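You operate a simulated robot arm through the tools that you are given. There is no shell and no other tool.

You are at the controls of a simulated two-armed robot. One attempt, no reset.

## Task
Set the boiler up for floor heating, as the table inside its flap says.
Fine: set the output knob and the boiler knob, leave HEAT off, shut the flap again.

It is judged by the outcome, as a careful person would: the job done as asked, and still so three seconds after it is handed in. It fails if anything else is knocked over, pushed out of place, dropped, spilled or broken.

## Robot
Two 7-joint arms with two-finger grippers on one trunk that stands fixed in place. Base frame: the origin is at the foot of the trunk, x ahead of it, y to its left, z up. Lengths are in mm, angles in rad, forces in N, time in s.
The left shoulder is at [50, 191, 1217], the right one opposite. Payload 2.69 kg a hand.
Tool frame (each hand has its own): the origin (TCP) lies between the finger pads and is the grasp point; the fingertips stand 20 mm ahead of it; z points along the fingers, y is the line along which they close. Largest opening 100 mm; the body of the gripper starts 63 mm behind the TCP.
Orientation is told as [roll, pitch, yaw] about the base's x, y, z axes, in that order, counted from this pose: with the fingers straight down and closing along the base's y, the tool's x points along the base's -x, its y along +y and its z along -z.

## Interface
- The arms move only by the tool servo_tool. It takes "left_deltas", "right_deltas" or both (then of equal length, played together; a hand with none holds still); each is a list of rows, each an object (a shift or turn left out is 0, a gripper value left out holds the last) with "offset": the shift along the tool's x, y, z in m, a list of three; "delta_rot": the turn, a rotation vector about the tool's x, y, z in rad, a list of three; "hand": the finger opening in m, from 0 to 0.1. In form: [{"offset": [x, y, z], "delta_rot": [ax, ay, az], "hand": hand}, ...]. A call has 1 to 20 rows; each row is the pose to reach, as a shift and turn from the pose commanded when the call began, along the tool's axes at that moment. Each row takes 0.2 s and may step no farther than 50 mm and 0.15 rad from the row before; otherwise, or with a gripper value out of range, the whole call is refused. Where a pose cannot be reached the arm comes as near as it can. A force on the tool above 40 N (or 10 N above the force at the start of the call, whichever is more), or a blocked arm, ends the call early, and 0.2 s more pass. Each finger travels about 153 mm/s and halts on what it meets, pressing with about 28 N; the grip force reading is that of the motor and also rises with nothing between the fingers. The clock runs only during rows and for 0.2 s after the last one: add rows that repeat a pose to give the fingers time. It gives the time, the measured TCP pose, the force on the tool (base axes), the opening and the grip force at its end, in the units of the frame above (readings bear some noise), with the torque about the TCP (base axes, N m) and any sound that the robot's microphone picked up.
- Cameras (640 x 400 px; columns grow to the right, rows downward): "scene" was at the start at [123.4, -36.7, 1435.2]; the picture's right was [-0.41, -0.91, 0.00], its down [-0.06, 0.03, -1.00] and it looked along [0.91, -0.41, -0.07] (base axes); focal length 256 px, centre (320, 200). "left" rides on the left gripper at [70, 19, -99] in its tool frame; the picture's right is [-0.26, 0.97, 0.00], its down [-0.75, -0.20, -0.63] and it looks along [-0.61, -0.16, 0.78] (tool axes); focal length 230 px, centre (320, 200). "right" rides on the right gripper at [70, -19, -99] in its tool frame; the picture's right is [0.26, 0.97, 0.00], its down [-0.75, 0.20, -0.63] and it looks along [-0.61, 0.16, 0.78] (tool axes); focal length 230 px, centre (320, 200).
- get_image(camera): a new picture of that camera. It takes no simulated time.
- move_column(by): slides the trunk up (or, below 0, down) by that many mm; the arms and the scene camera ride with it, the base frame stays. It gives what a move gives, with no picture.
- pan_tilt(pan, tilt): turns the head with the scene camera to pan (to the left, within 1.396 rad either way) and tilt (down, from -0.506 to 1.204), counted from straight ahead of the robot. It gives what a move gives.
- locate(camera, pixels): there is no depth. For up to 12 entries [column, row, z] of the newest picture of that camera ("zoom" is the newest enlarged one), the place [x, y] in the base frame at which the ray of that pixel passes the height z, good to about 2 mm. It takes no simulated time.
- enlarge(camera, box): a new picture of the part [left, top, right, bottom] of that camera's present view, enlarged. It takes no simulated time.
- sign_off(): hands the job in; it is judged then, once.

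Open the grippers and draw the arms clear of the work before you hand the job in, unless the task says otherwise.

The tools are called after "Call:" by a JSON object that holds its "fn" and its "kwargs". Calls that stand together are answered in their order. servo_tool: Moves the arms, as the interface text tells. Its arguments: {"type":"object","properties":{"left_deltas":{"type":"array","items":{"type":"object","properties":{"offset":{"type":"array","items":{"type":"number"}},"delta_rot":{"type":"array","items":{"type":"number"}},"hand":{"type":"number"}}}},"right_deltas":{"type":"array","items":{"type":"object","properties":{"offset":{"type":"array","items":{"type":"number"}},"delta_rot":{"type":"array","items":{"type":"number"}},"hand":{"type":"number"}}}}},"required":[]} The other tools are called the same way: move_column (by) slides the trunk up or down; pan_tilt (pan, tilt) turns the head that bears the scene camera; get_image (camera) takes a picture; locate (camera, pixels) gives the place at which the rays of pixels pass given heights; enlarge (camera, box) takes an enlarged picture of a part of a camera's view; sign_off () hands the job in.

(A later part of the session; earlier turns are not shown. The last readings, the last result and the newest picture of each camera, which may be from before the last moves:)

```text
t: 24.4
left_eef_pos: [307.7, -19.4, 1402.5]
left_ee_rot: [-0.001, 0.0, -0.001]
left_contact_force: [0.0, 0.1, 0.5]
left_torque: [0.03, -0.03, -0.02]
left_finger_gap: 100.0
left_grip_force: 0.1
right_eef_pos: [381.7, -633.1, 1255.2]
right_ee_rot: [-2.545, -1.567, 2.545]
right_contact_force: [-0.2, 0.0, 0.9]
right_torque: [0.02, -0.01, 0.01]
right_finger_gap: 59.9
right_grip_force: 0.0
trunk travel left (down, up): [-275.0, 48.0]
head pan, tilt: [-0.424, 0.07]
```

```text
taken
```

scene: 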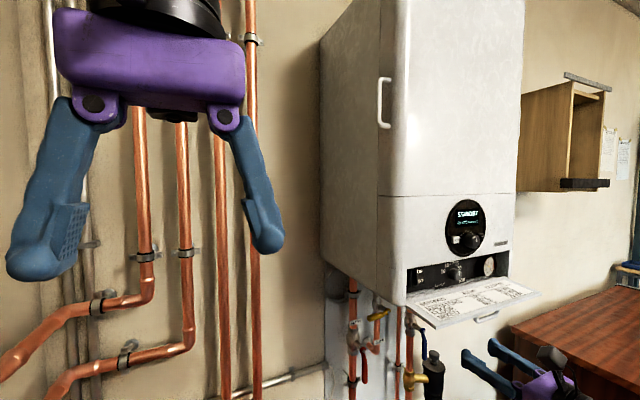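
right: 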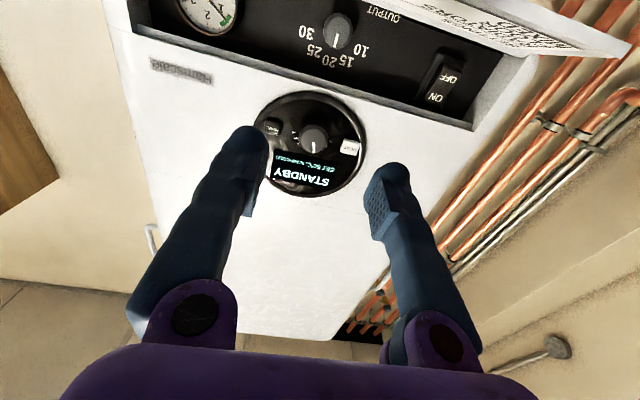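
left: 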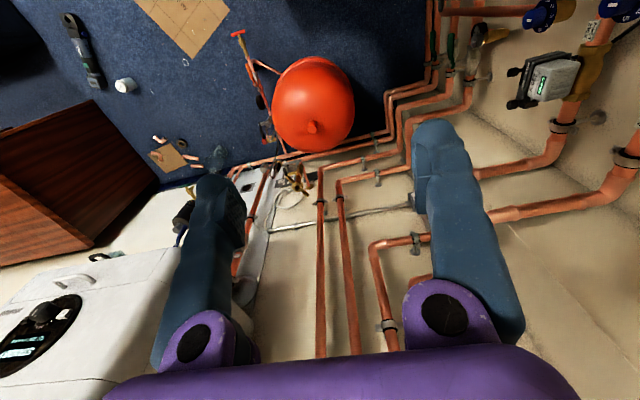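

Sideways-closing pose reached at (382,-633,1255). I tilt the gripper 30° downward-forward so its body and camera clear the flap, and move to a standoff on the knob's approach line.

Call:
{"fn": "servo_tool", "kwargs": {"right_deltas": [{"offset": [0, 0, 0.01], "delta_rot": [0, 0.131, 0]}, {"offset": [0, 0, 0.02], "delta_rot": [0, 0.262, 0]}, {"offset": [0, 0, 0.03], "delta_rot": [0, 0.393, 0]}, {"offset": [0, 0, 0.04], "delta_rot": [0, 0.5236, 0]}, {"offset": [0, 0, 0.05], "delta_rot": [0, 0.5236, 0]}]}}

Call:
{"fn": "get_image", "kwargs": {"camera": "right"}}

Call:
{"fn": "get_image", "kwargs": {"camera": "scene"}}

```text
t: 25.6
left_eef_pos: [305.9, -18.5, 1401.8]
left_ee_rot: [0.002, -0.001, 0.002]
left_contact_force: [0.0, 0.1, -0.6]
left_torque: [0.0, 0.0, -0.02]
left_finger_gap: 99.8
left_grip_force: 0.1
right_eef_pos: [431.5, -633.0, 1255.8]
right_ee_rot: [0.001, -1.046, 0.0]
right_contact_force: [-1.3, 0.5, 0.4]
right_torque: [-0.01, -0.02, 0.03]
right_finger_gap: 60.3
right_grip_force: 0.0
trunk travel left (down, up): [-275.0, 48.0]
head pan, tilt: [-0.424, 0.07]
```

```text
taken
```

right: 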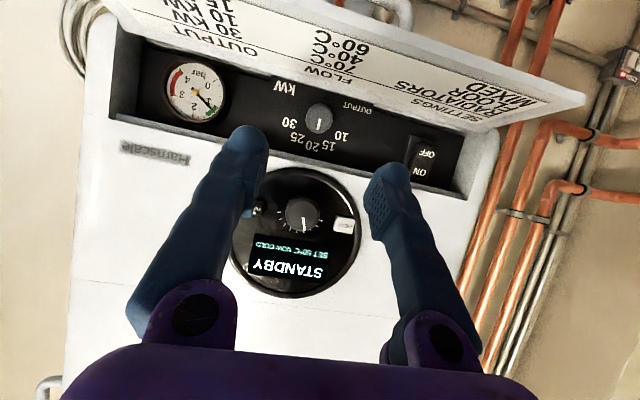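

```text
taken
```

scene: 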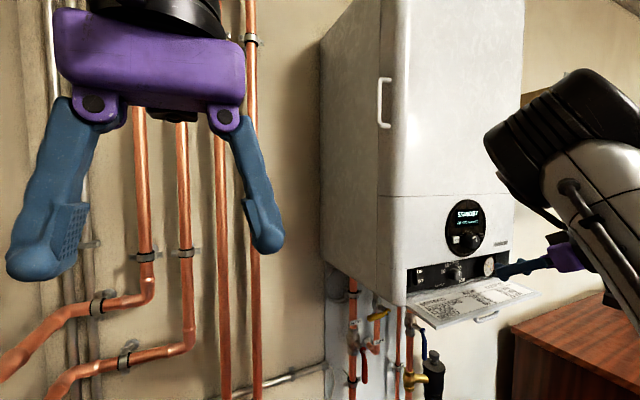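

Good frontal (upside-down) view: output knob at about (318,117) with scale around it, boiler knob at (302,213). I enlarge both knobs.

Call:
{"fn": "enlarge", "kwargs": {"camera": "right", "box": [258, 75, 386, 165]}}

Call:
{"fn": "enlarge", "kwargs": {"camera": "right", "box": [230, 165, 370, 300]}}

```text
4.44 times, centred on (322, 120) of right
```

zoom: 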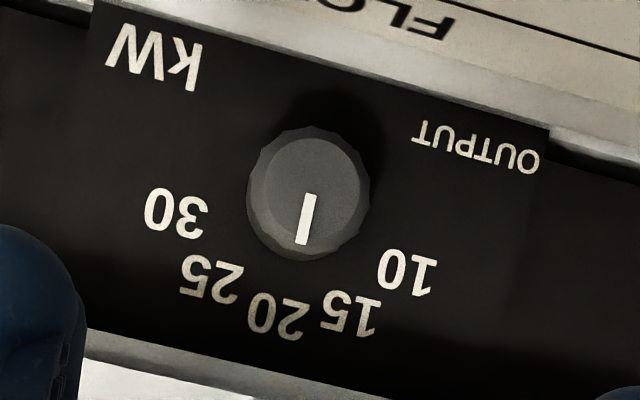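

```text
2.96 times, centred on (300, 232) of right
```

zoom: 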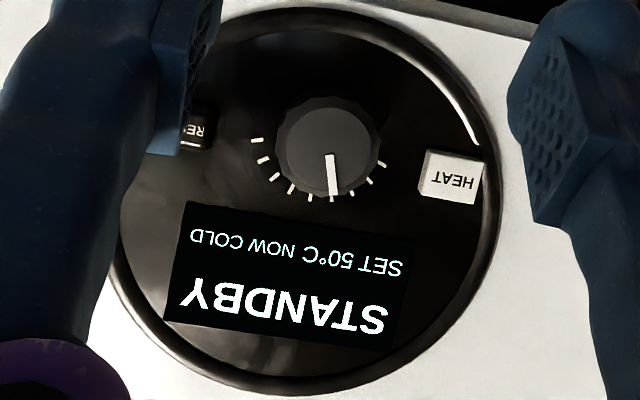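

The scale reads 10 at about −75° and 20 straight up; the pointer is at 20, so I need about 75° counter-clockwise, in two grasps of ~40°. The knob axis is at about y −630.8, z 1193.5, face x 567.5, diameter ~30. I pre-rotate the gripper +20° about the knob axis at a standoff on the diagonal approach, fingers 45 mm open.

Call:
{"fn": "servo_tool", "kwargs": {"right_deltas": [{"offset": [-0.0034, 0.0007, 0.014], "delta_rot": [-0.058, 0, 0.1007], "hand": 0.05}, {"offset": [-0.0068, 0.0014, 0.028], "delta_rot": [-0.116, 0, 0.2013], "hand": 0.045}, {"offset": [-0.0103, 0.0022, 0.0425], "delta_rot": [-0.1745, 0, 0.302], "hand": 0.045}, {"offset": [-0.0103, 0.0022, 0.0425], "delta_rot": [-0.1745, 0, 0.302], "hand": 0.045}]}}

Call:
{"fn": "get_image", "kwargs": {"camera": "right"}}

Call:
{"fn": "enlarge", "kwargs": {"camera": "scene", "box": [390, 200, 550, 340]}}

```text
t: 26.6
left_eef_pos: [307.1, -18.5, 1402.3]
left_ee_rot: [-0.001, -0.001, -0.001]
left_contact_force: [-0.6, 0.2, -0.5]
left_torque: [-0.04, 0.01, 0.01]
left_finger_gap: 99.9
left_grip_force: 0.2
right_eef_pos: [474.6, -629.1, 1243.5]
right_ee_rot: [0.635, -0.954, -0.533]
right_contact_force: [0.0, 0.1, 1.0]
right_torque: [0.02, 0.0, -0.01]
right_finger_gap: 45.1
right_grip_force: 0.0
trunk travel left (down, up): [-275.0, 48.0]
head pan, tilt: [-0.424, 0.07]
```

```text
taken
```

right: 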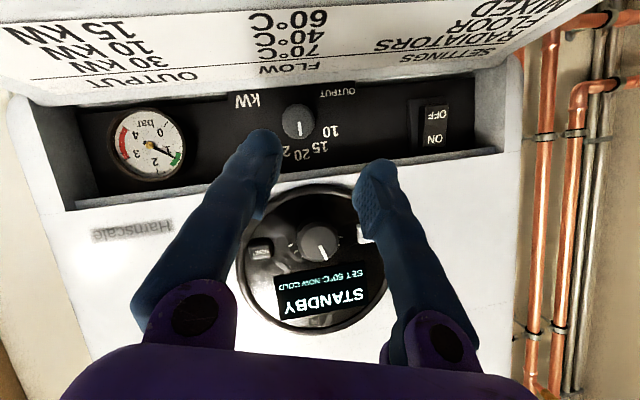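

```text
2.86 times, centred on (470, 270) of scene
```

zoom: 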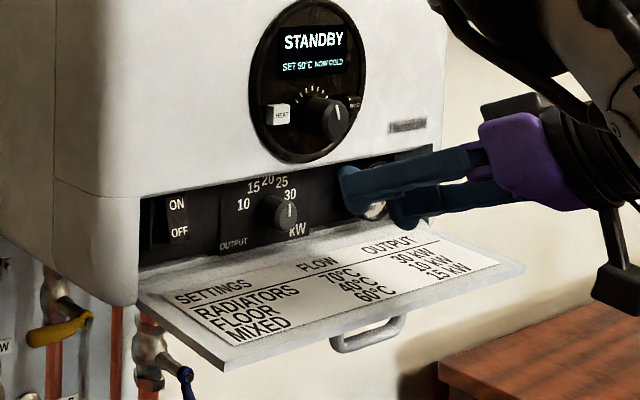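

The gripper is lined up (opening 45 mm, pre-rotated). I advance 70% of the way diagonally toward the output knob and check.

Call:
{"fn": "servo_tool", "kwargs": {"right_deltas": [{"offset": [-0.0003, -0.0025, 0.0137]}, {"offset": [-0.0007, -0.005, 0.0274]}, {"offset": [-0.0011, -0.0076, 0.0411]}, {"offset": [-0.0015, -0.0101, 0.0548]}, {"offset": [-0.0018, -0.0126, 0.0685]}]}}

Call:
{"fn": "get_image", "kwargs": {"camera": "right"}}

Call:
{"fn": "enlarge", "kwargs": {"camera": "scene", "box": [410, 220, 530, 320]}}

```text
t: 27.8
left_eef_pos: [308.1, -19.9, 1401.6]
left_ee_rot: [0.001, 0.0, 0.0]
left_contact_force: [0.6, 0.6, 0.1]
left_torque: [0.03, 0.06, 0.04]
left_finger_gap: 100.2
left_grip_force: 0.0
right_eef_pos: [535.8, -632.0, 1208.9]
right_ee_rot: [0.632, -0.953, -0.534]
right_contact_force: [0.3, -0.8, 0.1]
right_torque: [-0.01, 0.02, 0.0]
right_finger_gap: 44.9
right_grip_force: 0.1
trunk travel left (down, up): [-275.0, 48.0]
head pan, tilt: [-0.424, 0.07]
```

```text
taken
```

right: 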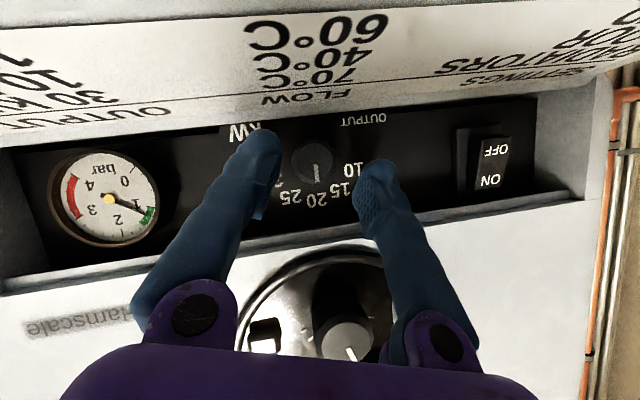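

```text
4.00 times, centred on (470, 270) of scene
```

zoom: 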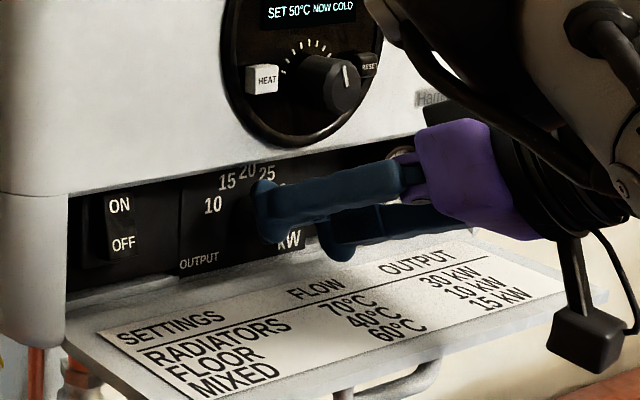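

The knob (315,160) is centred between the tips, which now stand just outside it; the new fix gives y −630.3, z 1193.7. I advance the remaining 26 mm slowly.

Call:
{"fn": "servo_tool", "kwargs": {"right_deltas": [{"offset": [0.0005, -0.001, 0.0065]}, {"offset": [0.001, -0.0019, 0.0131]}, {"offset": [0.0015, -0.0029, 0.0197]}, {"offset": [0.002, -0.0038, 0.0262]}, {"offset": [0.002, -0.0038, 0.0262]}]}}

Call:
{"fn": "get_image", "kwargs": {"camera": "right"}}

Call:
{"fn": "enlarge", "kwargs": {"camera": "scene", "box": [410, 220, 530, 320]}}

```text
t: 29.0
left_eef_pos: [307.3, -19.0, 1402.6]
left_ee_rot: [0.0, -0.001, -0.002]
left_contact_force: [-0.5, 0.1, -0.2]
left_torque: [-0.03, -0.01, 0.01]
left_finger_gap: 100.0
left_grip_force: 0.0
right_eef_pos: [554.2, -629.7, 1191.6]
right_ee_rot: [0.633, -0.953, -0.535]
right_contact_force: [-0.6, 0.0, -0.1]
right_torque: [-0.01, -0.01, 0.0]
right_finger_gap: 44.9
right_grip_force: 0.1
trunk travel left (down, up): [-275.0, 48.0]
head pan, tilt: [-0.424, 0.07]
```

```text
taken
```

right: 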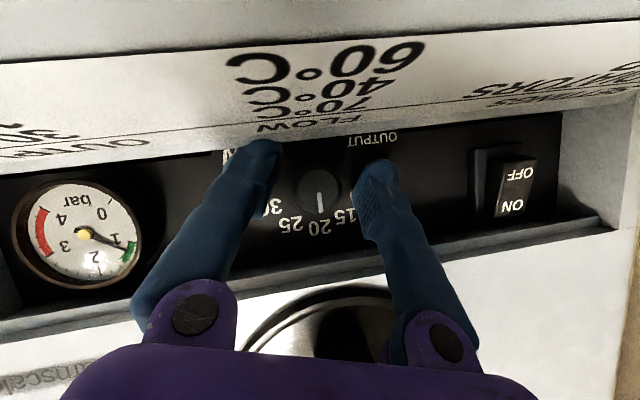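

```text
4.00 times, centred on (470, 270) of scene
```

zoom: 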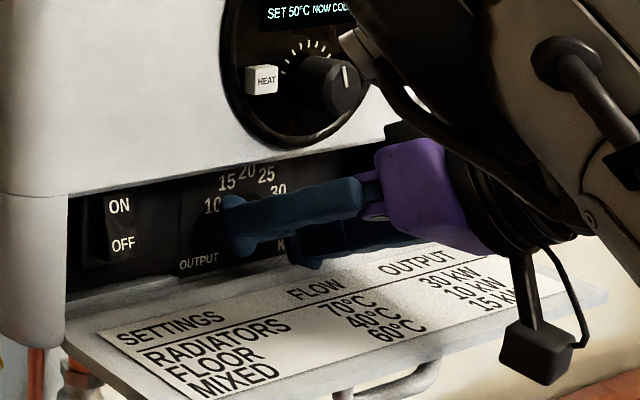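

The fingers straddle the knob with 9 mm overlap. I go 4 mm deeper, then close on the knob.

Call:
{"fn": "servo_tool", "kwargs": {"right_deltas": [{"offset": [-0.0025, 0, 0.0015], "hand": 0.045}, {"offset": [-0.0035, 0, 0.0028], "hand": 0.045}, {"offset": [-0.0035, 0, 0.0028], "hand": 0.035}, {"offset": [-0.0035, 0, 0.0028], "hand": 0.03}, {"offset": [-0.0035, 0, 0.0028], "hand": 0.025}, {"offset": [-0.0035, 0, 0.0028], "hand": 0.02}, {"offset": [-0.0035, 0, 0.0028], "hand": 0.015}]}}

Call:
{"fn": "get_image", "kwargs": {"camera": "right"}}

```text
t: 30.6
left_eef_pos: [308.4, -18.7, 1402.2]
left_ee_rot: [-0.001, 0.002, -0.001]
left_contact_force: [0.0, 0.0, -0.4]
left_torque: [-0.04, 0.05, 0.01]
left_finger_gap: 99.8
left_grip_force: 0.1
right_eef_pos: [559.9, -630.8, 1193.7]
right_ee_rot: [0.633, -0.953, -0.535]
right_contact_force: [0.1, -0.1, 0.0]
right_torque: [0.01, 0.0, 0.04]
right_finger_gap: 27.9
right_grip_force: 45.0
trunk travel left (down, up): [-275.0, 48.0]
head pan, tilt: [-0.424, 0.07]
```

```text
taken
```

right: 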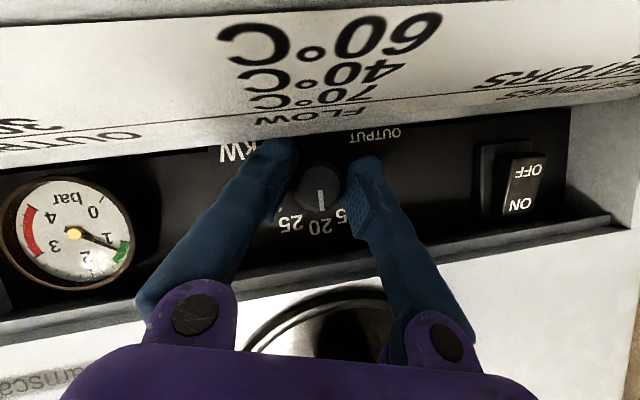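

The knob is held (28 mm gap, no side force). I turn 40° counter-clockwise about the knob axis.

Call:
{"fn": "servo_tool", "kwargs": {"right_deltas": [{"delta_rot": [0.0582, 0, -0.1008], "hand": 0.015}, {"delta_rot": [0.1164, 0, -0.2015], "hand": 0.015}, {"delta_rot": [0.1745, 0, -0.3023], "hand": 0.015}, {"delta_rot": [0.2327, 0, -0.403], "hand": 0.015}, {"delta_rot": [0.2909, 0, -0.5038], "hand": 0.015}, {"delta_rot": [0.349, 0, -0.6045], "hand": 0.015}, {"delta_rot": [0.349, 0, -0.6045], "hand": 0.015}]}}

Call:
{"fn": "get_image", "kwargs": {"camera": "right"}}

Call:
{"fn": "enlarge", "kwargs": {"camera": "scene", "box": [410, 220, 530, 320]}}

```text
t: 32.2
left_eef_pos: [307.5, -18.3, 1403.0]
left_ee_rot: [0.0, -0.001, -0.001]
left_contact_force: [1.2, 0.1, 0.4]
left_torque: [-0.04, 0.04, -0.02]
left_finger_gap: 100.2
left_grip_force: 0.1
right_eef_pos: [560.7, -630.5, 1194.0]
right_ee_rot: [-0.631, -0.951, 0.538]
right_contact_force: [-3.4, 1.4, -5.0]
right_torque: [-0.01, 0.07, -0.01]
right_finger_gap: 27.6
right_grip_force: 45.1
trunk travel left (down, up): [-275.0, 48.0]
head pan, tilt: [-0.424, 0.07]
```

```text
taken
```

right: 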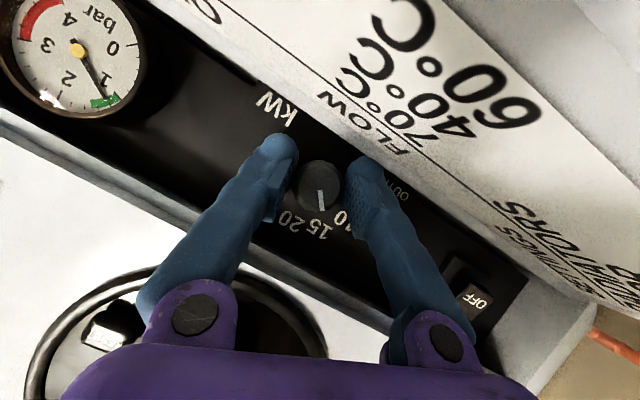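

```text
4.00 times, centred on (470, 270) of scene
```

zoom: 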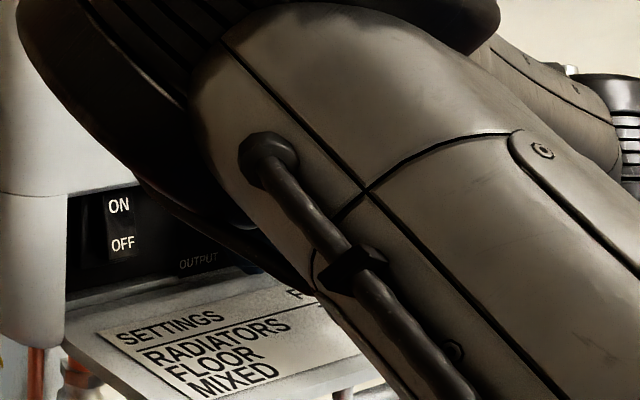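

The pointer now points at 15, forces are low. The forearm moved into the scene camera's view, so I check the wide picture for clearance before releasing.

Call:
{"fn": "get_image", "kwargs": {"camera": "scene"}}

Call:
{"fn": "get_image", "kwargs": {"camera": "left"}}

Call:
{"fn": "enlarge", "kwargs": {"camera": "right", "box": [240, 100, 420, 260]}}

```text
taken
```

scene: 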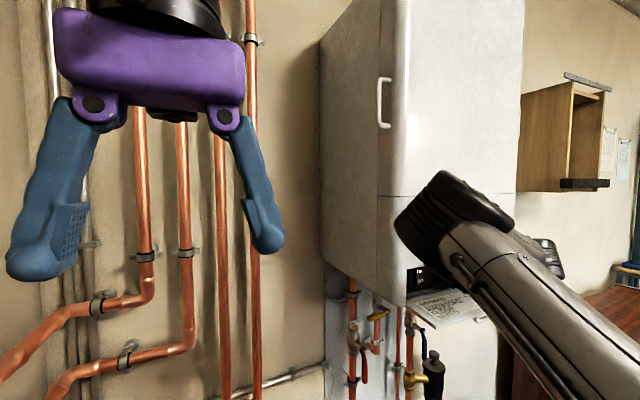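

```text
taken
```

left: 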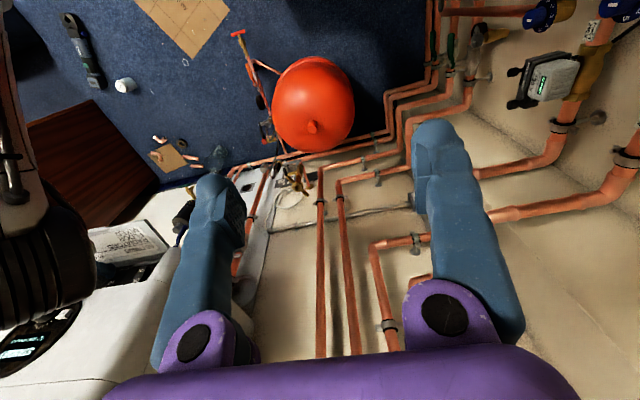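

```text
2.50 times, centred on (330, 180) of right
```

zoom: 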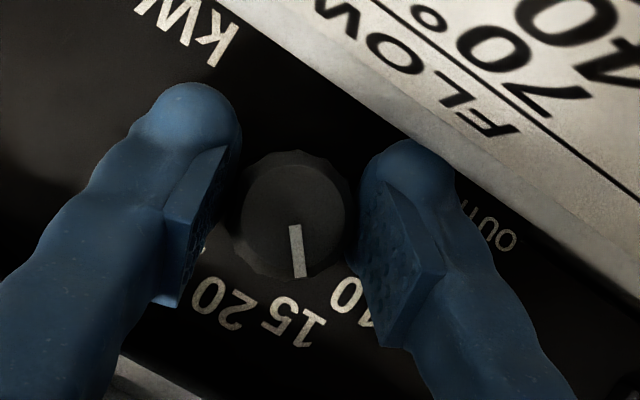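

The pointer now stands near 15. I open the fingers to 45 mm in place, then rotate the gripper back 40° around the knob without touching it.

Call:
{"fn": "servo_tool", "kwargs": {"right_deltas": [{"hand": 0.035}, {"hand": 0.045}, {"hand": 0.045}, {"delta_rot": [-0.0582, 0, 0.1008]}, {"delta_rot": [-0.1164, 0, 0.2015]}, {"delta_rot": [-0.1745, 0, 0.3023]}, {"delta_rot": [-0.2327, 0, 0.403]}, {"delta_rot": [-0.2909, 0, 0.5038]}, {"delta_rot": [-0.349, 0, 0.6045]}, {"delta_rot": [-0.349, 0, 0.6045]}]}}

Call:
{"fn": "enlarge", "kwargs": {"camera": "right", "box": [240, 100, 420, 260]}}

```text
t: 34.4
left_eef_pos: [307.6, -17.9, 1402.7]
left_ee_rot: [0.0, 0.0, 0.0]
left_contact_force: [-0.1, 0.4, 0.5]
left_torque: [-0.03, 0.0, -0.02]
left_finger_gap: 100.0
left_grip_force: 0.0
right_eef_pos: [558.8, -629.3, 1194.9]
right_ee_rot: [0.635, -0.951, -0.534]
right_contact_force: [1.7, 0.2, -0.6]
right_torque: [-0.03, -0.02, 0.0]
right_finger_gap: 44.8
right_grip_force: 0.0
trunk travel left (down, up): [-275.0, 48.0]
head pan, tilt: [-0.424, 0.07]
```

```text
2.50 times, centred on (330, 180) of right
```

zoom: 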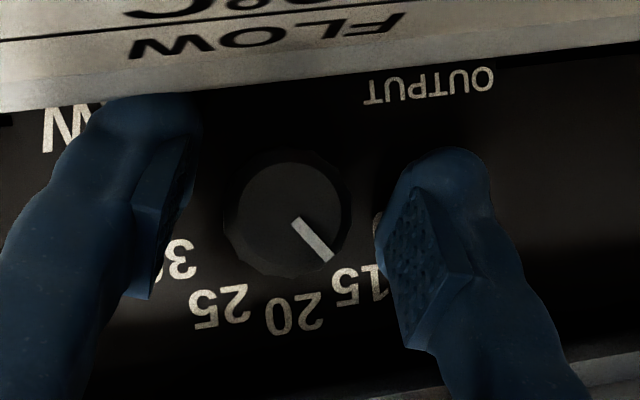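

The knob stayed at about 15. I close again and turn another 37° counter-clockwise toward 10.

Call:
{"fn": "servo_tool", "kwargs": {"right_deltas": [{"hand": 0.035}, {"hand": 0.03}, {"hand": 0.025}, {"hand": 0.02}, {"hand": 0.015}, {"delta_rot": [0.054, 0, -0.0932], "hand": 0.015}, {"delta_rot": [0.1077, 0, -0.1865], "hand": 0.015}, {"delta_rot": [0.1615, 0, -0.2797], "hand": 0.015}, {"delta_rot": [0.2153, 0, -0.373], "hand": 0.015}, {"delta_rot": [0.269, 0, -0.466], "hand": 0.015}, {"delta_rot": [0.323, 0, -0.5594], "hand": 0.015}, {"delta_rot": [0.323, 0, -0.5594], "hand": 0.015}]}}

Call:
{"fn": "enlarge", "kwargs": {"camera": "right", "box": [240, 100, 420, 260]}}

```text
t: 37.0
left_eef_pos: [307.8, -20.4, 1401.9]
left_ee_rot: [0.0, -0.001, 0.001]
left_contact_force: [0.1, 0.8, -0.1]
left_torque: [-0.01, 0.01, -0.02]
left_finger_gap: 100.0
left_grip_force: 0.1
right_eef_pos: [559.1, -630.2, 1195.1]
right_ee_rot: [-0.551, -0.979, 0.476]
right_contact_force: [4.3, -4.3, 2.0]
right_torque: [0.44, -0.49, -0.02]
right_finger_gap: 27.5
right_grip_force: 45.6
trunk travel left (down, up): [-275.0, 48.0]
head pan, tilt: [-0.424, 0.07]
```

```text
2.50 times, centred on (330, 180) of right
```

zoom: 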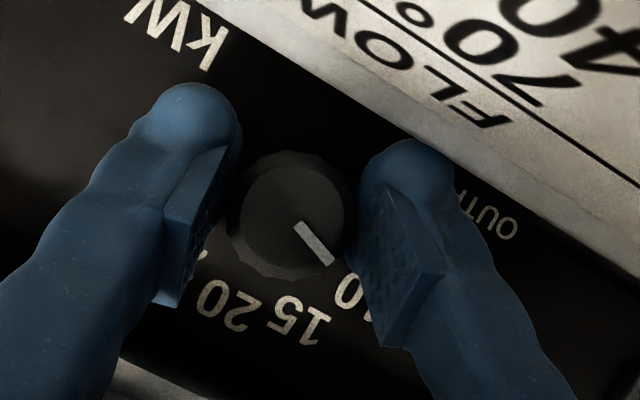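

Torque of 0.44 N m suggests the knob reached its low stop, pointing at 10. I open the fingers, level the gripper and retreat along the diagonal to inspect from the front.

Call:
{"fn": "servo_tool", "kwargs": {"right_deltas": [{"hand": 0.03}, {"hand": 0.045}, {"hand": 0.045}, {"offset": [0.0003, -0.002, -0.015]}, {"offset": [0.0006, -0.0044, -0.03]}, {"offset": [0.001, -0.0073, -0.0495]}, {"offset": [0.0014, -0.011, -0.0742], "delta_rot": [-0.05, 0, 0.0866]}, {"offset": [0.0019, -0.0146, -0.0989], "delta_rot": [-0.1, 0, 0.1732]}, {"offset": [0.0024, -0.0183, -0.1236], "delta_rot": [-0.1485, 0, 0.2572]}, {"offset": [0.0024, -0.0183, -0.1236], "delta_rot": [-0.1485, 0, 0.2572]}]}}

Call:
{"fn": "get_image", "kwargs": {"camera": "right"}}

Call:
{"fn": "get_image", "kwargs": {"camera": "scene"}}

```text
t: 39.2
left_eef_pos: [308.3, -17.6, 1401.9]
left_ee_rot: [-0.001, 0.0, 0.001]
left_contact_force: [0.3, 0.2, -0.5]
left_torque: [0.02, 0.01, -0.01]
left_finger_gap: 100.1
left_grip_force: 0.1
right_eef_pos: [450.3, -632.7, 1258.3]
right_ee_rot: [0.003, -1.048, 0.0]
right_contact_force: [-0.1, -0.3, 0.0]
right_torque: [0.02, -0.03, -0.03]
right_finger_gap: 45.2
right_grip_force: 0.1
trunk travel left (down, up): [-275.0, 48.0]
head pan, tilt: [-0.424, 0.07]
```

```text
taken
```

right: 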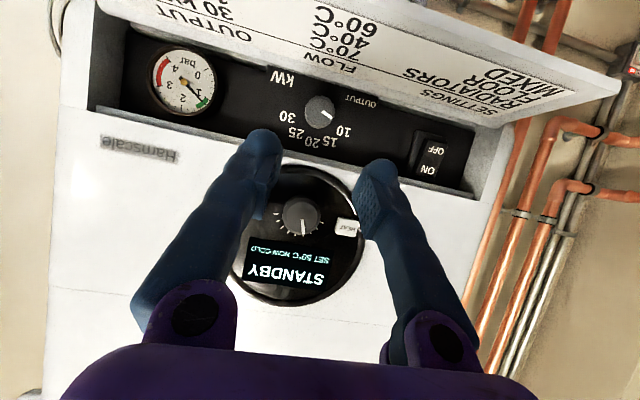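

```text
taken
```

scene: 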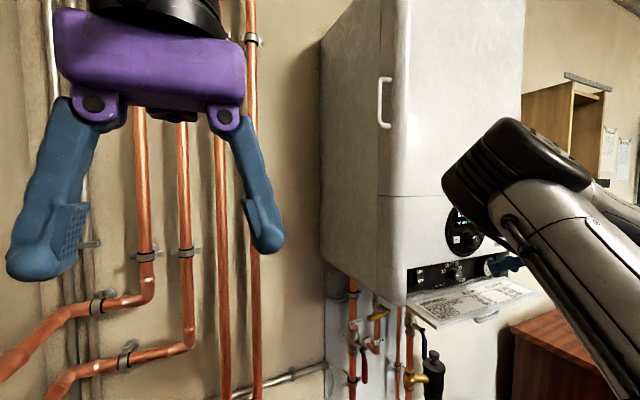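

I enlarge the output knob and the dial to judge the pointer angles.

Call:
{"fn": "enlarge", "kwargs": {"camera": "right", "box": [258, 75, 386, 155]}}

Call:
{"fn": "enlarge", "kwargs": {"camera": "right", "box": [240, 160, 368, 300]}}

Call:
{"fn": "enlarge", "kwargs": {"camera": "scene", "box": [424, 240, 504, 300]}}

```text
5.00 times, centred on (322, 115) of right
```

zoom: 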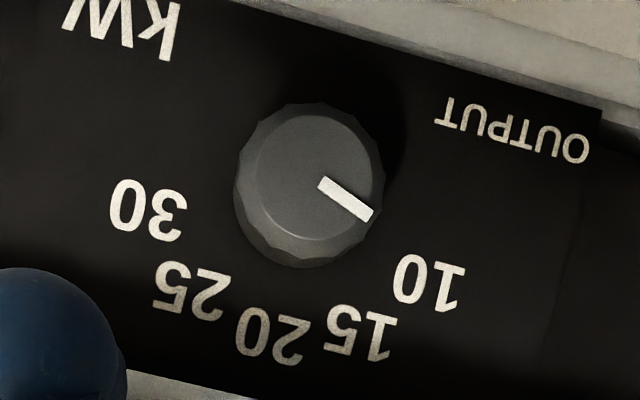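

```text
2.86 times, centred on (304, 230) of right
```

zoom: 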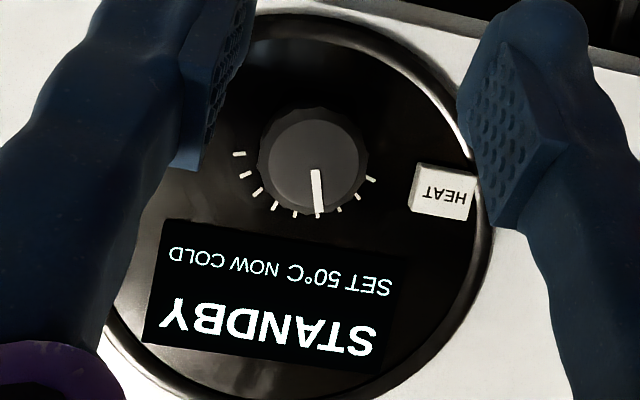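

```text
6.67 times, centred on (464, 270) of scene
```

zoom: 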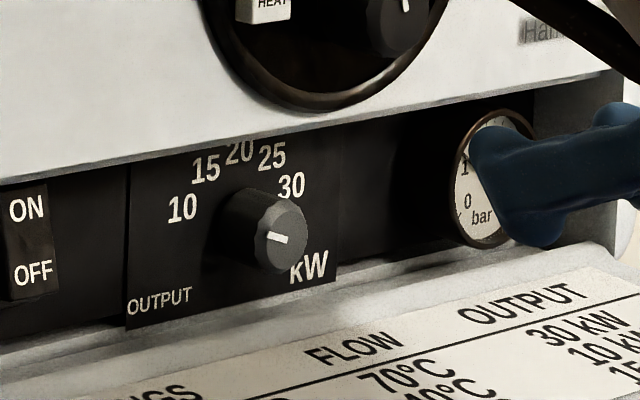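

The output pointer measures −72° against the 10 label at −72° — it is on 10. The display still says SET 50°C, HEAT untouched. The boiler knob face triangulates to (522.6,−632.1,1291), ~33 mm across; HEAT's face is at x≈544, deeper than I need to go. I move to a standoff in front of it, pre-rotated +15°.

Call:
{"fn": "servo_tool", "kwargs": {"right_deltas": [{"offset": [-0.01, 0.0002, -0.0047], "delta_rot": [-0.0437, 0, 0.0756], "hand": 0.045}, {"offset": [-0.02, 0.0004, -0.0093], "delta_rot": [-0.0873, 0, 0.1511], "hand": 0.045}, {"offset": [-0.0297, 0.0006, -0.014], "delta_rot": [-0.131, 0, 0.2267], "hand": 0.045}, {"offset": [-0.0297, 0.0006, -0.014], "delta_rot": [-0.131, 0, 0.2267], "hand": 0.045}]}}

Call:
{"fn": "get_image", "kwargs": {"camera": "right"}}

Call:
{"fn": "enlarge", "kwargs": {"camera": "scene", "box": [410, 190, 530, 290]}}

```text
t: 40.2
left_eef_pos: [307.9, -19.4, 1402.3]
left_ee_rot: [0.0, 0.0, -0.001]
left_contact_force: [-0.9, 0.2, 0.2]
left_torque: [-0.04, 0.02, -0.02]
left_finger_gap: 99.9
left_grip_force: 0.1
right_eef_pos: [453.6, -628.6, 1290.0]
right_ee_rot: [0.496, -0.992, -0.423]
right_contact_force: [0.1, 0.3, -0.7]
right_torque: [-0.02, 0.01, 0.01]
right_finger_gap: 44.9
right_grip_force: 0.0
trunk travel left (down, up): [-275.0, 48.0]
head pan, tilt: [-0.424, 0.07]
```

```text
taken
```

right: 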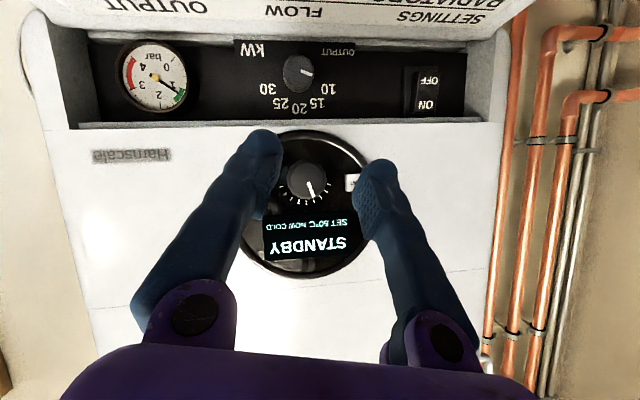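

```text
4.00 times, centred on (470, 240) of scene
```

zoom: 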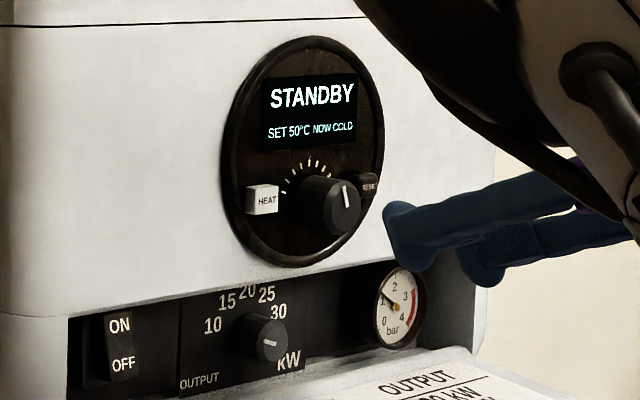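

The knob at (306,183) is centred between the open fingers (fix: y −632.3, z 1292). I advance to TCP x≈513 with small steps.

Call:
{"fn": "servo_tool", "kwargs": {"right_deltas": [{"offset": [-0.0054, -0.0005, 0.0083]}, {"offset": [-0.0107, -0.001, 0.0167]}, {"offset": [-0.0161, -0.0015, 0.025]}, {"offset": [-0.0215, -0.002, 0.0333]}, {"offset": [-0.0268, -0.0025, 0.0417]}, {"offset": [-0.0322, -0.003, 0.05]}, {"offset": [-0.0322, -0.003, 0.05]}]}}

Call:
{"fn": "get_image", "kwargs": {"camera": "right"}}

Call:
{"fn": "enlarge", "kwargs": {"camera": "scene", "box": [410, 190, 530, 290]}}

```text
t: 41.8
left_eef_pos: [307.0, -18.4, 1401.0]
left_ee_rot: [0.0, 0.0, 0.001]
left_contact_force: [0.1, -0.5, -0.6]
left_torque: [0.0, 0.01, -0.03]
left_finger_gap: 99.8
left_grip_force: 0.0
right_eef_pos: [513.7, -632.4, 1293.4]
right_ee_rot: [0.494, -0.994, -0.419]
right_contact_force: [0.9, -0.2, 0.1]
right_torque: [0.0, -0.02, 0.01]
right_finger_gap: 44.7
right_grip_force: 0.0
trunk travel left (down, up): [-275.0, 48.0]
head pan, tilt: [-0.424, 0.07]
```

```text
taken
```

right: 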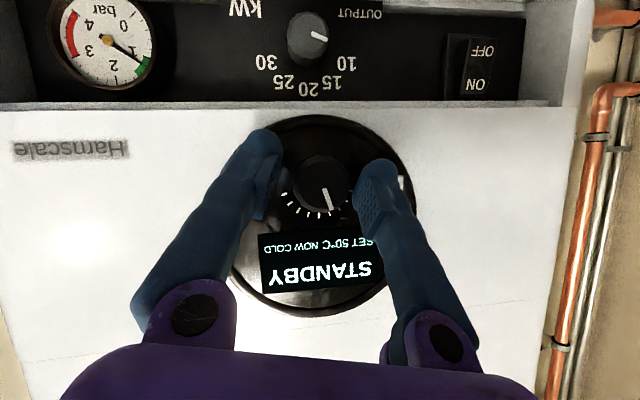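

```text
4.00 times, centred on (470, 240) of scene
```

zoom: 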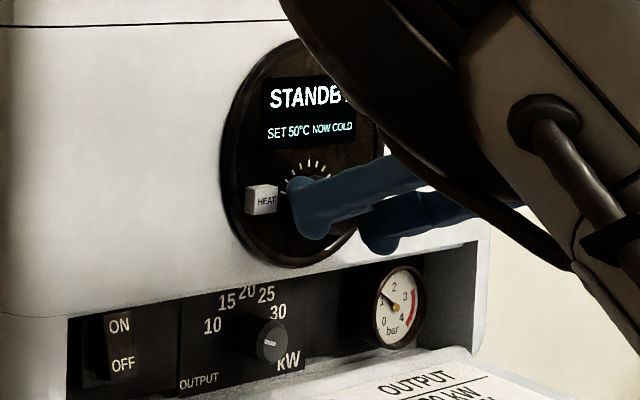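

Fingers straddle the knob, HEAT clear. I close on it and turn 12° counter-clockwise to see how the display responds.

Call:
{"fn": "servo_tool", "kwargs": {"right_deltas": [{"hand": 0.038}, {"hand": 0.033}, {"hand": 0.028}, {"hand": 0.02}, {"hand": 0.02}, {"delta_rot": [0.0525, 0, -0.0909], "hand": 0.02}, {"delta_rot": [0.105, 0, -0.1818], "hand": 0.02}, {"delta_rot": [0.105, 0, -0.1818], "hand": 0.02}]}}

Call:
{"fn": "get_image", "kwargs": {"camera": "right"}}

Call:
{"fn": "enlarge", "kwargs": {"camera": "right", "box": [240, 140, 420, 300]}}

```text
t: 43.6
left_eef_pos: [308.7, -16.4, 1401.2]
left_ee_rot: [-0.001, 0.001, 0.0]
left_contact_force: [0.0, -0.5, -0.8]
left_torque: [0.01, 0.01, 0.01]
left_finger_gap: 99.9
left_grip_force: 0.1
right_eef_pos: [513.4, -630.6, 1292.7]
right_ee_rot: [0.097, -1.048, -0.081]
right_contact_force: [2.4, 13.9, -2.9]
right_torque: [0.0, -0.15, 0.16]
right_finger_gap: 31.6
right_grip_force: 45.1
trunk travel left (down, up): [-275.0, 48.0]
head pan, tilt: [-0.424, 0.07]
```

```text
taken
```

right: 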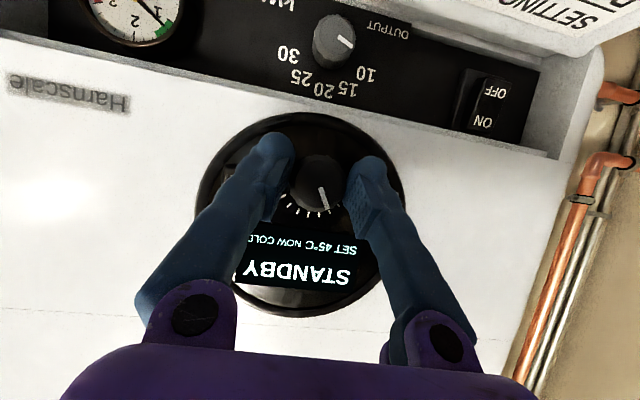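

```text
2.50 times, centred on (330, 220) of right
```

zoom: 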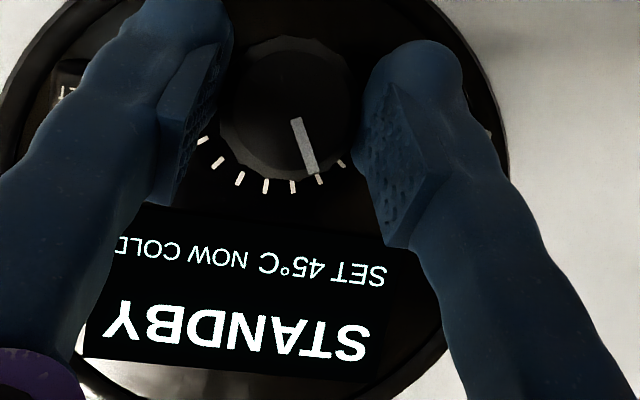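

Turning 12° changed the display to SET 45°C; ticks appear to be 5° apart in temperature (~18.75° of turn each). I turn another 25° and read again.

Call:
{"fn": "servo_tool", "kwargs": {"right_deltas": [{"delta_rot": [0.055, 0, -0.0953], "hand": 0.02}, {"delta_rot": [0.11, 0, -0.1905], "hand": 0.02}, {"delta_rot": [0.165, 0, -0.2858], "hand": 0.02}, {"delta_rot": [0.22, 0, -0.381], "hand": 0.02}, {"delta_rot": [0.22, 0, -0.381], "hand": 0.02}]}}

Call:
{"fn": "enlarge", "kwargs": {"camera": "right", "box": [240, 140, 420, 300]}}

```text
t: 44.8
left_eef_pos: [307.8, -15.2, 1401.0]
left_ee_rot: [-0.004, -0.001, 0.0]
left_contact_force: [0.8, 0.4, 0.5]
left_torque: [0.02, 0.0, -0.01]
left_finger_gap: 100.0
left_grip_force: 0.0
right_eef_pos: [514.7, -630.1, 1293.1]
right_ee_rot: [-0.689, -0.929, 0.591]
right_contact_force: [-3.7, 21.1, -9.2]
right_torque: [0.04, 0.29, 0.23]
right_finger_gap: 31.8
right_grip_force: 44.7
trunk travel left (down, up): [-275.0, 48.0]
head pan, tilt: [-0.424, 0.07]
```

```text
2.50 times, centred on (330, 220) of right
```

zoom: 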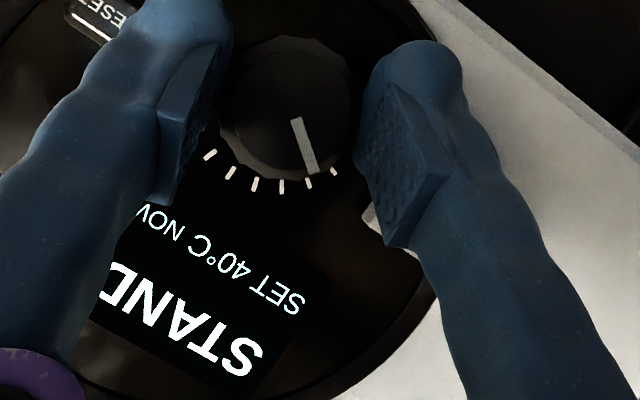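

The display reads SET 40°C, still STANDBY. I open the fingers, and back straight out along −x before levelling the wrist.

Call:
{"fn": "servo_tool", "kwargs": {"right_deltas": [{"hand": 0.035}, {"hand": 0.04}, {"hand": 0.043}, {"hand": 0.043}]}}

Call:
{"fn": "enlarge", "kwargs": {"camera": "right", "box": [240, 140, 420, 300]}}

```text
t: 45.8
left_eef_pos: [307.5, -18.9, 1401.5]
left_ee_rot: [0.001, -0.001, 0.0]
left_contact_force: [-0.2, 0.2, -0.8]
left_torque: [0.02, -0.03, 0.0]
left_finger_gap: 100.2
left_grip_force: 0.1
right_eef_pos: [513.3, -633.8, 1292.4]
right_ee_rot: [-0.687, -0.932, 0.586]
right_contact_force: [0.7, -1.2, 0.2]
right_torque: [-0.01, 0.01, 0.05]
right_finger_gap: 43.1
right_grip_force: 0.1
trunk travel left (down, up): [-275.0, 48.0]
head pan, tilt: [-0.424, 0.07]
```

```text
2.50 times, centred on (330, 220) of right
```

zoom: 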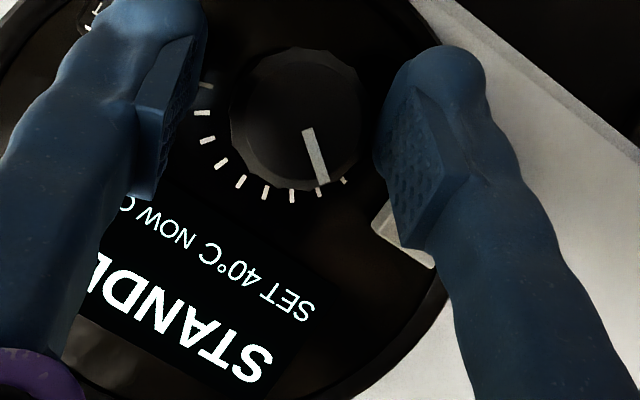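

Knob stays at 40 with fingers off. I back out along −x, then level the wrist for a frontal check.

Call:
{"fn": "servo_tool", "kwargs": {"right_deltas": [{"offset": [0.005, 0.0003, -0.0088]}, {"offset": [0.0099, 0.0006, -0.0175]}, {"offset": [0.0148, 0.0009, -0.0262]}, {"offset": [0.0205, 0.0011, -0.0363], "delta_rot": [-0.0647, 0, 0.1119]}, {"offset": [0.0263, 0.0013, -0.0465], "delta_rot": [-0.1293, 0, 0.2237]}, {"offset": [0.032, 0.0015, -0.0566], "delta_rot": [-0.194, 0, 0.3356]}, {"offset": [0.032, 0.0015, -0.0566], "delta_rot": [-0.194, 0, 0.3356], "hand": 0.08}]}}

Call:
{"fn": "get_image", "kwargs": {"camera": "right"}}

Call:
{"fn": "enlarge", "kwargs": {"camera": "right", "box": [240, 130, 380, 270]}}

Call:
{"fn": "enlarge", "kwargs": {"camera": "right", "box": [250, 20, 390, 130]}}

```text
t: 47.4
left_eef_pos: [307.8, -18.7, 1403.1]
left_ee_rot: [-0.001, 0.0, 0.0]
left_contact_force: [-0.1, 0.6, 0.5]
left_torque: [-0.02, 0.03, 0.02]
left_finger_gap: 100.0
left_grip_force: 0.0
right_eef_pos: [449.5, -632.0, 1292.8]
right_ee_rot: [0.002, -1.05, 0.002]
right_contact_force: [0.0, 0.2, -0.9]
right_torque: [-0.01, 0.03, 0.0]
right_finger_gap: 79.8
right_grip_force: 0.1
trunk travel left (down, up): [-275.0, 48.0]
head pan, tilt: [-0.424, 0.07]
```

```text
taken
```

right: 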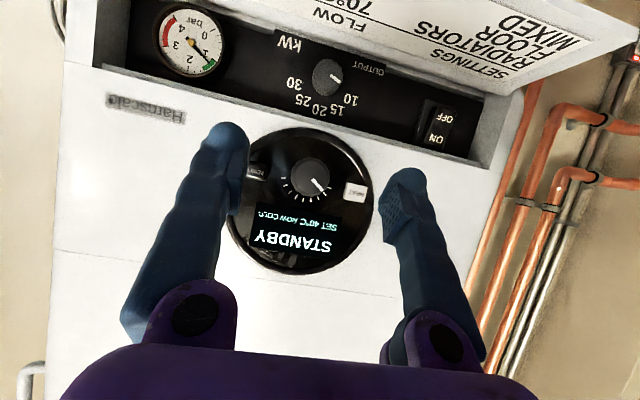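

```text
2.86 times, centred on (310, 200) of right
```

zoom: 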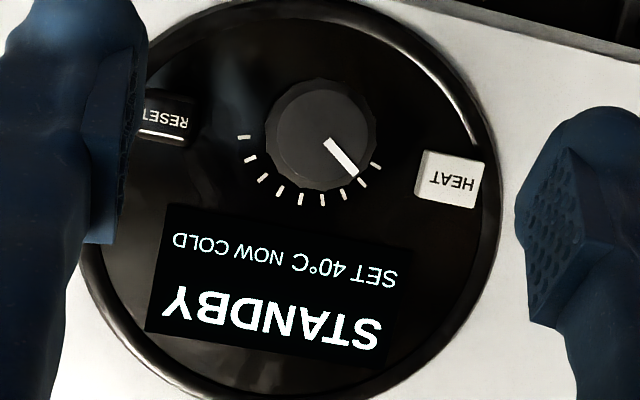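

```text
3.64 times, centred on (320, 75) of right
```

zoom: 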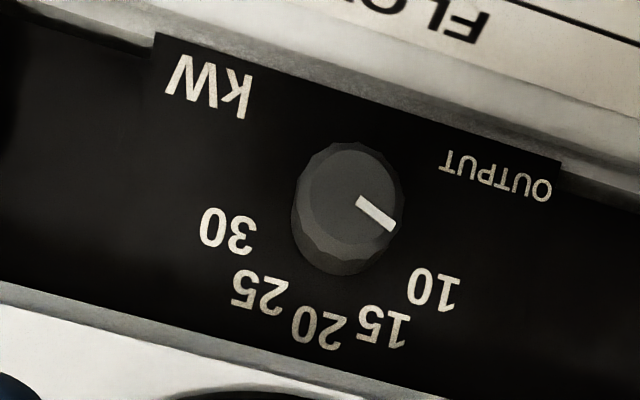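

Dial: SET 40°C with the pointer on the second tick; STANDBY and HEAT unpressed. To verify the output knob more squarely, I lower the hand so its camera is level with that knob.

Call:
{"fn": "servo_tool", "kwargs": {"right_deltas": [{"offset": [0.029, 0.006, 0.009], "hand": 0.1}, {"offset": [0.058, 0.012, 0.018], "hand": 0.1}, {"offset": [0.0862, 0.019, 0.0267], "hand": 0.1}, {"offset": [0.0862, 0.019, 0.0267], "hand": 0.1}]}}

Call:
{"fn": "get_image", "kwargs": {"camera": "right"}}

Call:
{"fn": "enlarge", "kwargs": {"camera": "right", "box": [236, 110, 352, 210]}}

```text
t: 48.4
left_eef_pos: [307.2, -19.1, 1402.0]
left_ee_rot: [0.001, -0.001, 0.0]
left_contact_force: [0.2, -0.1, -0.2]
left_torque: [-0.01, 0.0, 0.05]
left_finger_gap: 100.0
left_grip_force: 0.0
right_eef_pos: [429.2, -614.5, 1203.7]
right_ee_rot: [-0.001, -1.051, 0.004]
right_contact_force: [0.5, -0.1, 0.5]
right_torque: [0.01, 0.03, -0.02]
right_finger_gap: 100.1
right_grip_force: 0.0
trunk travel left (down, up): [-275.0, 48.0]
head pan, tilt: [-0.424, 0.07]
```

```text
taken
```

right: 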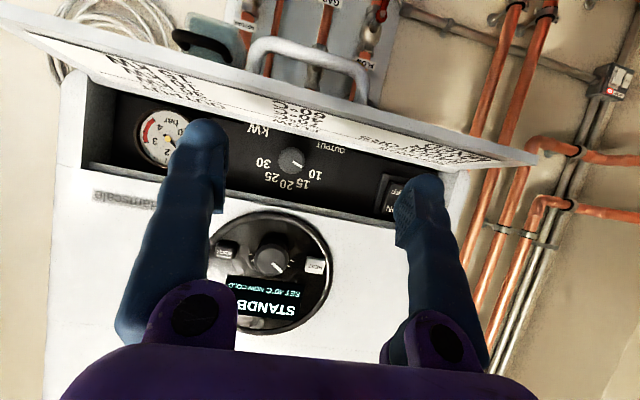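

```text
4.00 times, centred on (294, 160) of right
```

zoom: 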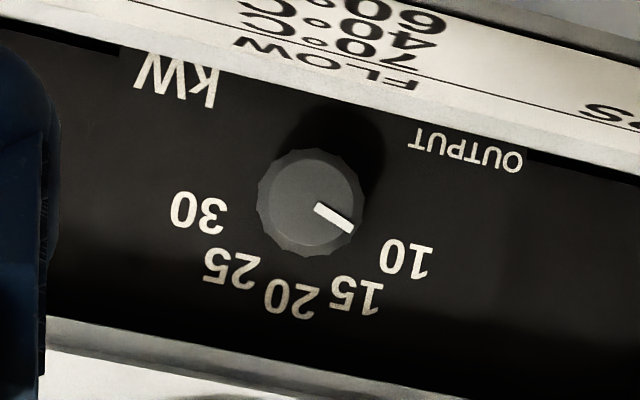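

Square-on, the pointer seems within a few degrees of 10. I zoom in harder to measure the remaining error.

Call:
{"fn": "enlarge", "kwargs": {"camera": "right", "box": [270, 135, 334, 175]}}

Call:
{"fn": "enlarge", "kwargs": {"camera": "right", "box": [280, 145, 312, 165]}}

```text
10.00 times, centred on (302, 155) of right
```

zoom: 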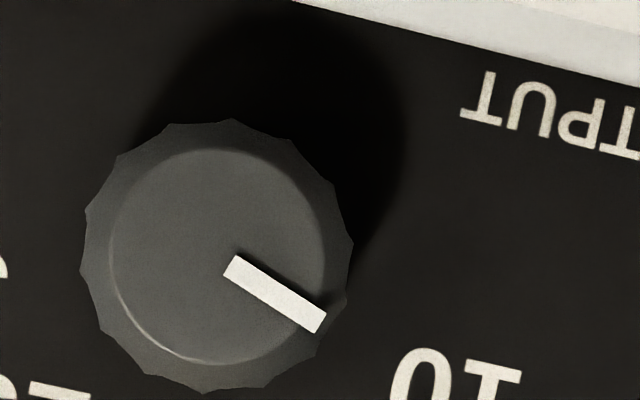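

```text
16.00 times, centred on (296, 155) of right
```

zoom: 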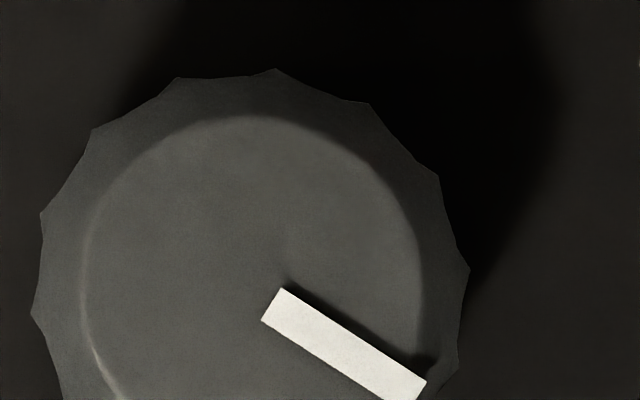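

More careful geometry gives pointer −70° against the label at −72 to −75°; it likely sits at its stop, but I want certainty. I go back to the standoff at the output knob with the gripper rotated +6° for a small corrective nudge.

Call:
{"fn": "servo_tool", "kwargs": {"right_deltas": [{"offset": [-0.0283, -0.008, 0.005], "hand": 0.07}, {"offset": [-0.0566, -0.0161, 0.0184], "delta_rot": [-0.026, 0, 0.045], "hand": 0.045}, {"offset": [-0.0566, -0.0161, 0.0184], "delta_rot": [-0.0524, 0, 0.0907], "hand": 0.045}, {"offset": [-0.0566, -0.0161, 0.0184], "delta_rot": [-0.0524, 0, 0.0907], "hand": 0.045}]}}

Call:
{"fn": "get_image", "kwargs": {"camera": "right"}}

```text
t: 49.4
left_eef_pos: [307.9, -18.7, 1401.9]
left_ee_rot: [0.001, 0.0, -0.002]
left_contact_force: [-0.3, 0.1, 0.0]
left_torque: [0.0, 0.01, -0.01]
left_finger_gap: 100.0
left_grip_force: 0.1
right_eef_pos: [472.0, -629.9, 1246.0]
right_ee_rot: [0.211, -1.04, -0.176]
right_contact_force: [0.2, 0.8, -0.8]
right_torque: [-0.02, 0.01, -0.01]
right_finger_gap: 45.0
right_grip_force: 0.0
trunk travel left (down, up): [-275.0, 48.0]
head pan, tilt: [-0.424, 0.07]
```

```text
taken
```

right: 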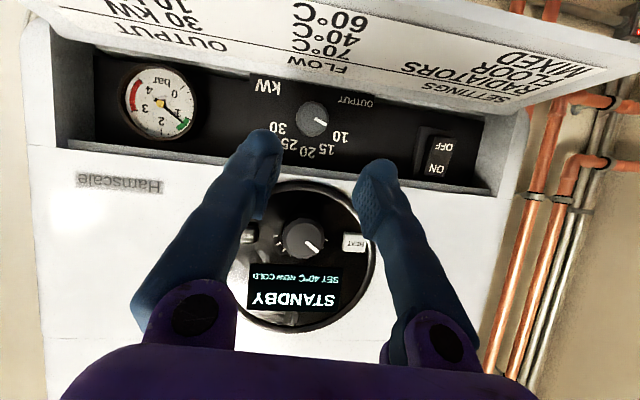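

Lined up again; display still STANDBY / SET 40°C. I advance diagonally onto the output knob in small steps.

Call:
{"fn": "servo_tool", "kwargs": {"right_deltas": [{"offset": [0.0002, -0.0008, 0.0126]}, {"offset": [0.0004, -0.0016, 0.0252]}, {"offset": [0.0006, -0.0023, 0.0378]}, {"offset": [0.0008, -0.0031, 0.0504]}, {"offset": [0.001, -0.0039, 0.063]}, {"offset": [0.0012, -0.0047, 0.0756]}, {"offset": [0.0014, -0.0054, 0.0882]}, {"offset": [0.0016, -0.0062, 0.1008]}, {"offset": [0.0016, -0.0062, 0.1008]}]}}

Call:
{"fn": "enlarge", "kwargs": {"camera": "right", "box": [240, 100, 420, 260]}}

```text
t: 51.4
left_eef_pos: [308.1, -19.9, 1402.2]
left_ee_rot: [0.0, 0.001, 0.0]
left_contact_force: [0.2, -0.2, 0.5]
left_torque: [0.0, 0.0, 0.0]
left_finger_gap: 100.2
left_grip_force: 0.1
right_eef_pos: [560.3, -630.2, 1190.5]
right_ee_rot: [0.207, -1.039, -0.175]
right_contact_force: [0.2, 0.6, 0.1]
right_torque: [0.03, 0.02, 0.01]
right_finger_gap: 45.0
right_grip_force: 0.1
trunk travel left (down, up): [-275.0, 48.0]
head pan, tilt: [-0.424, 0.07]
```

```text
2.50 times, centred on (330, 180) of right
```

zoom: 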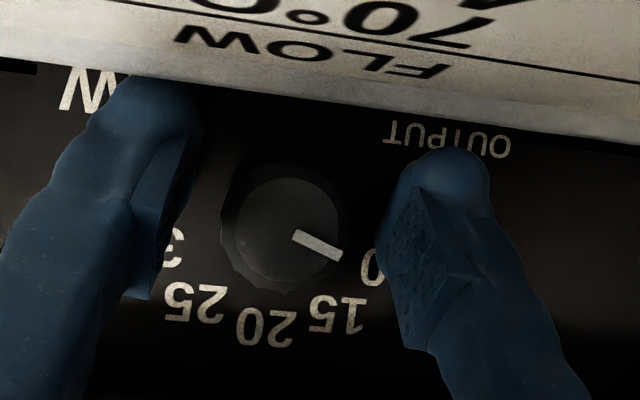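

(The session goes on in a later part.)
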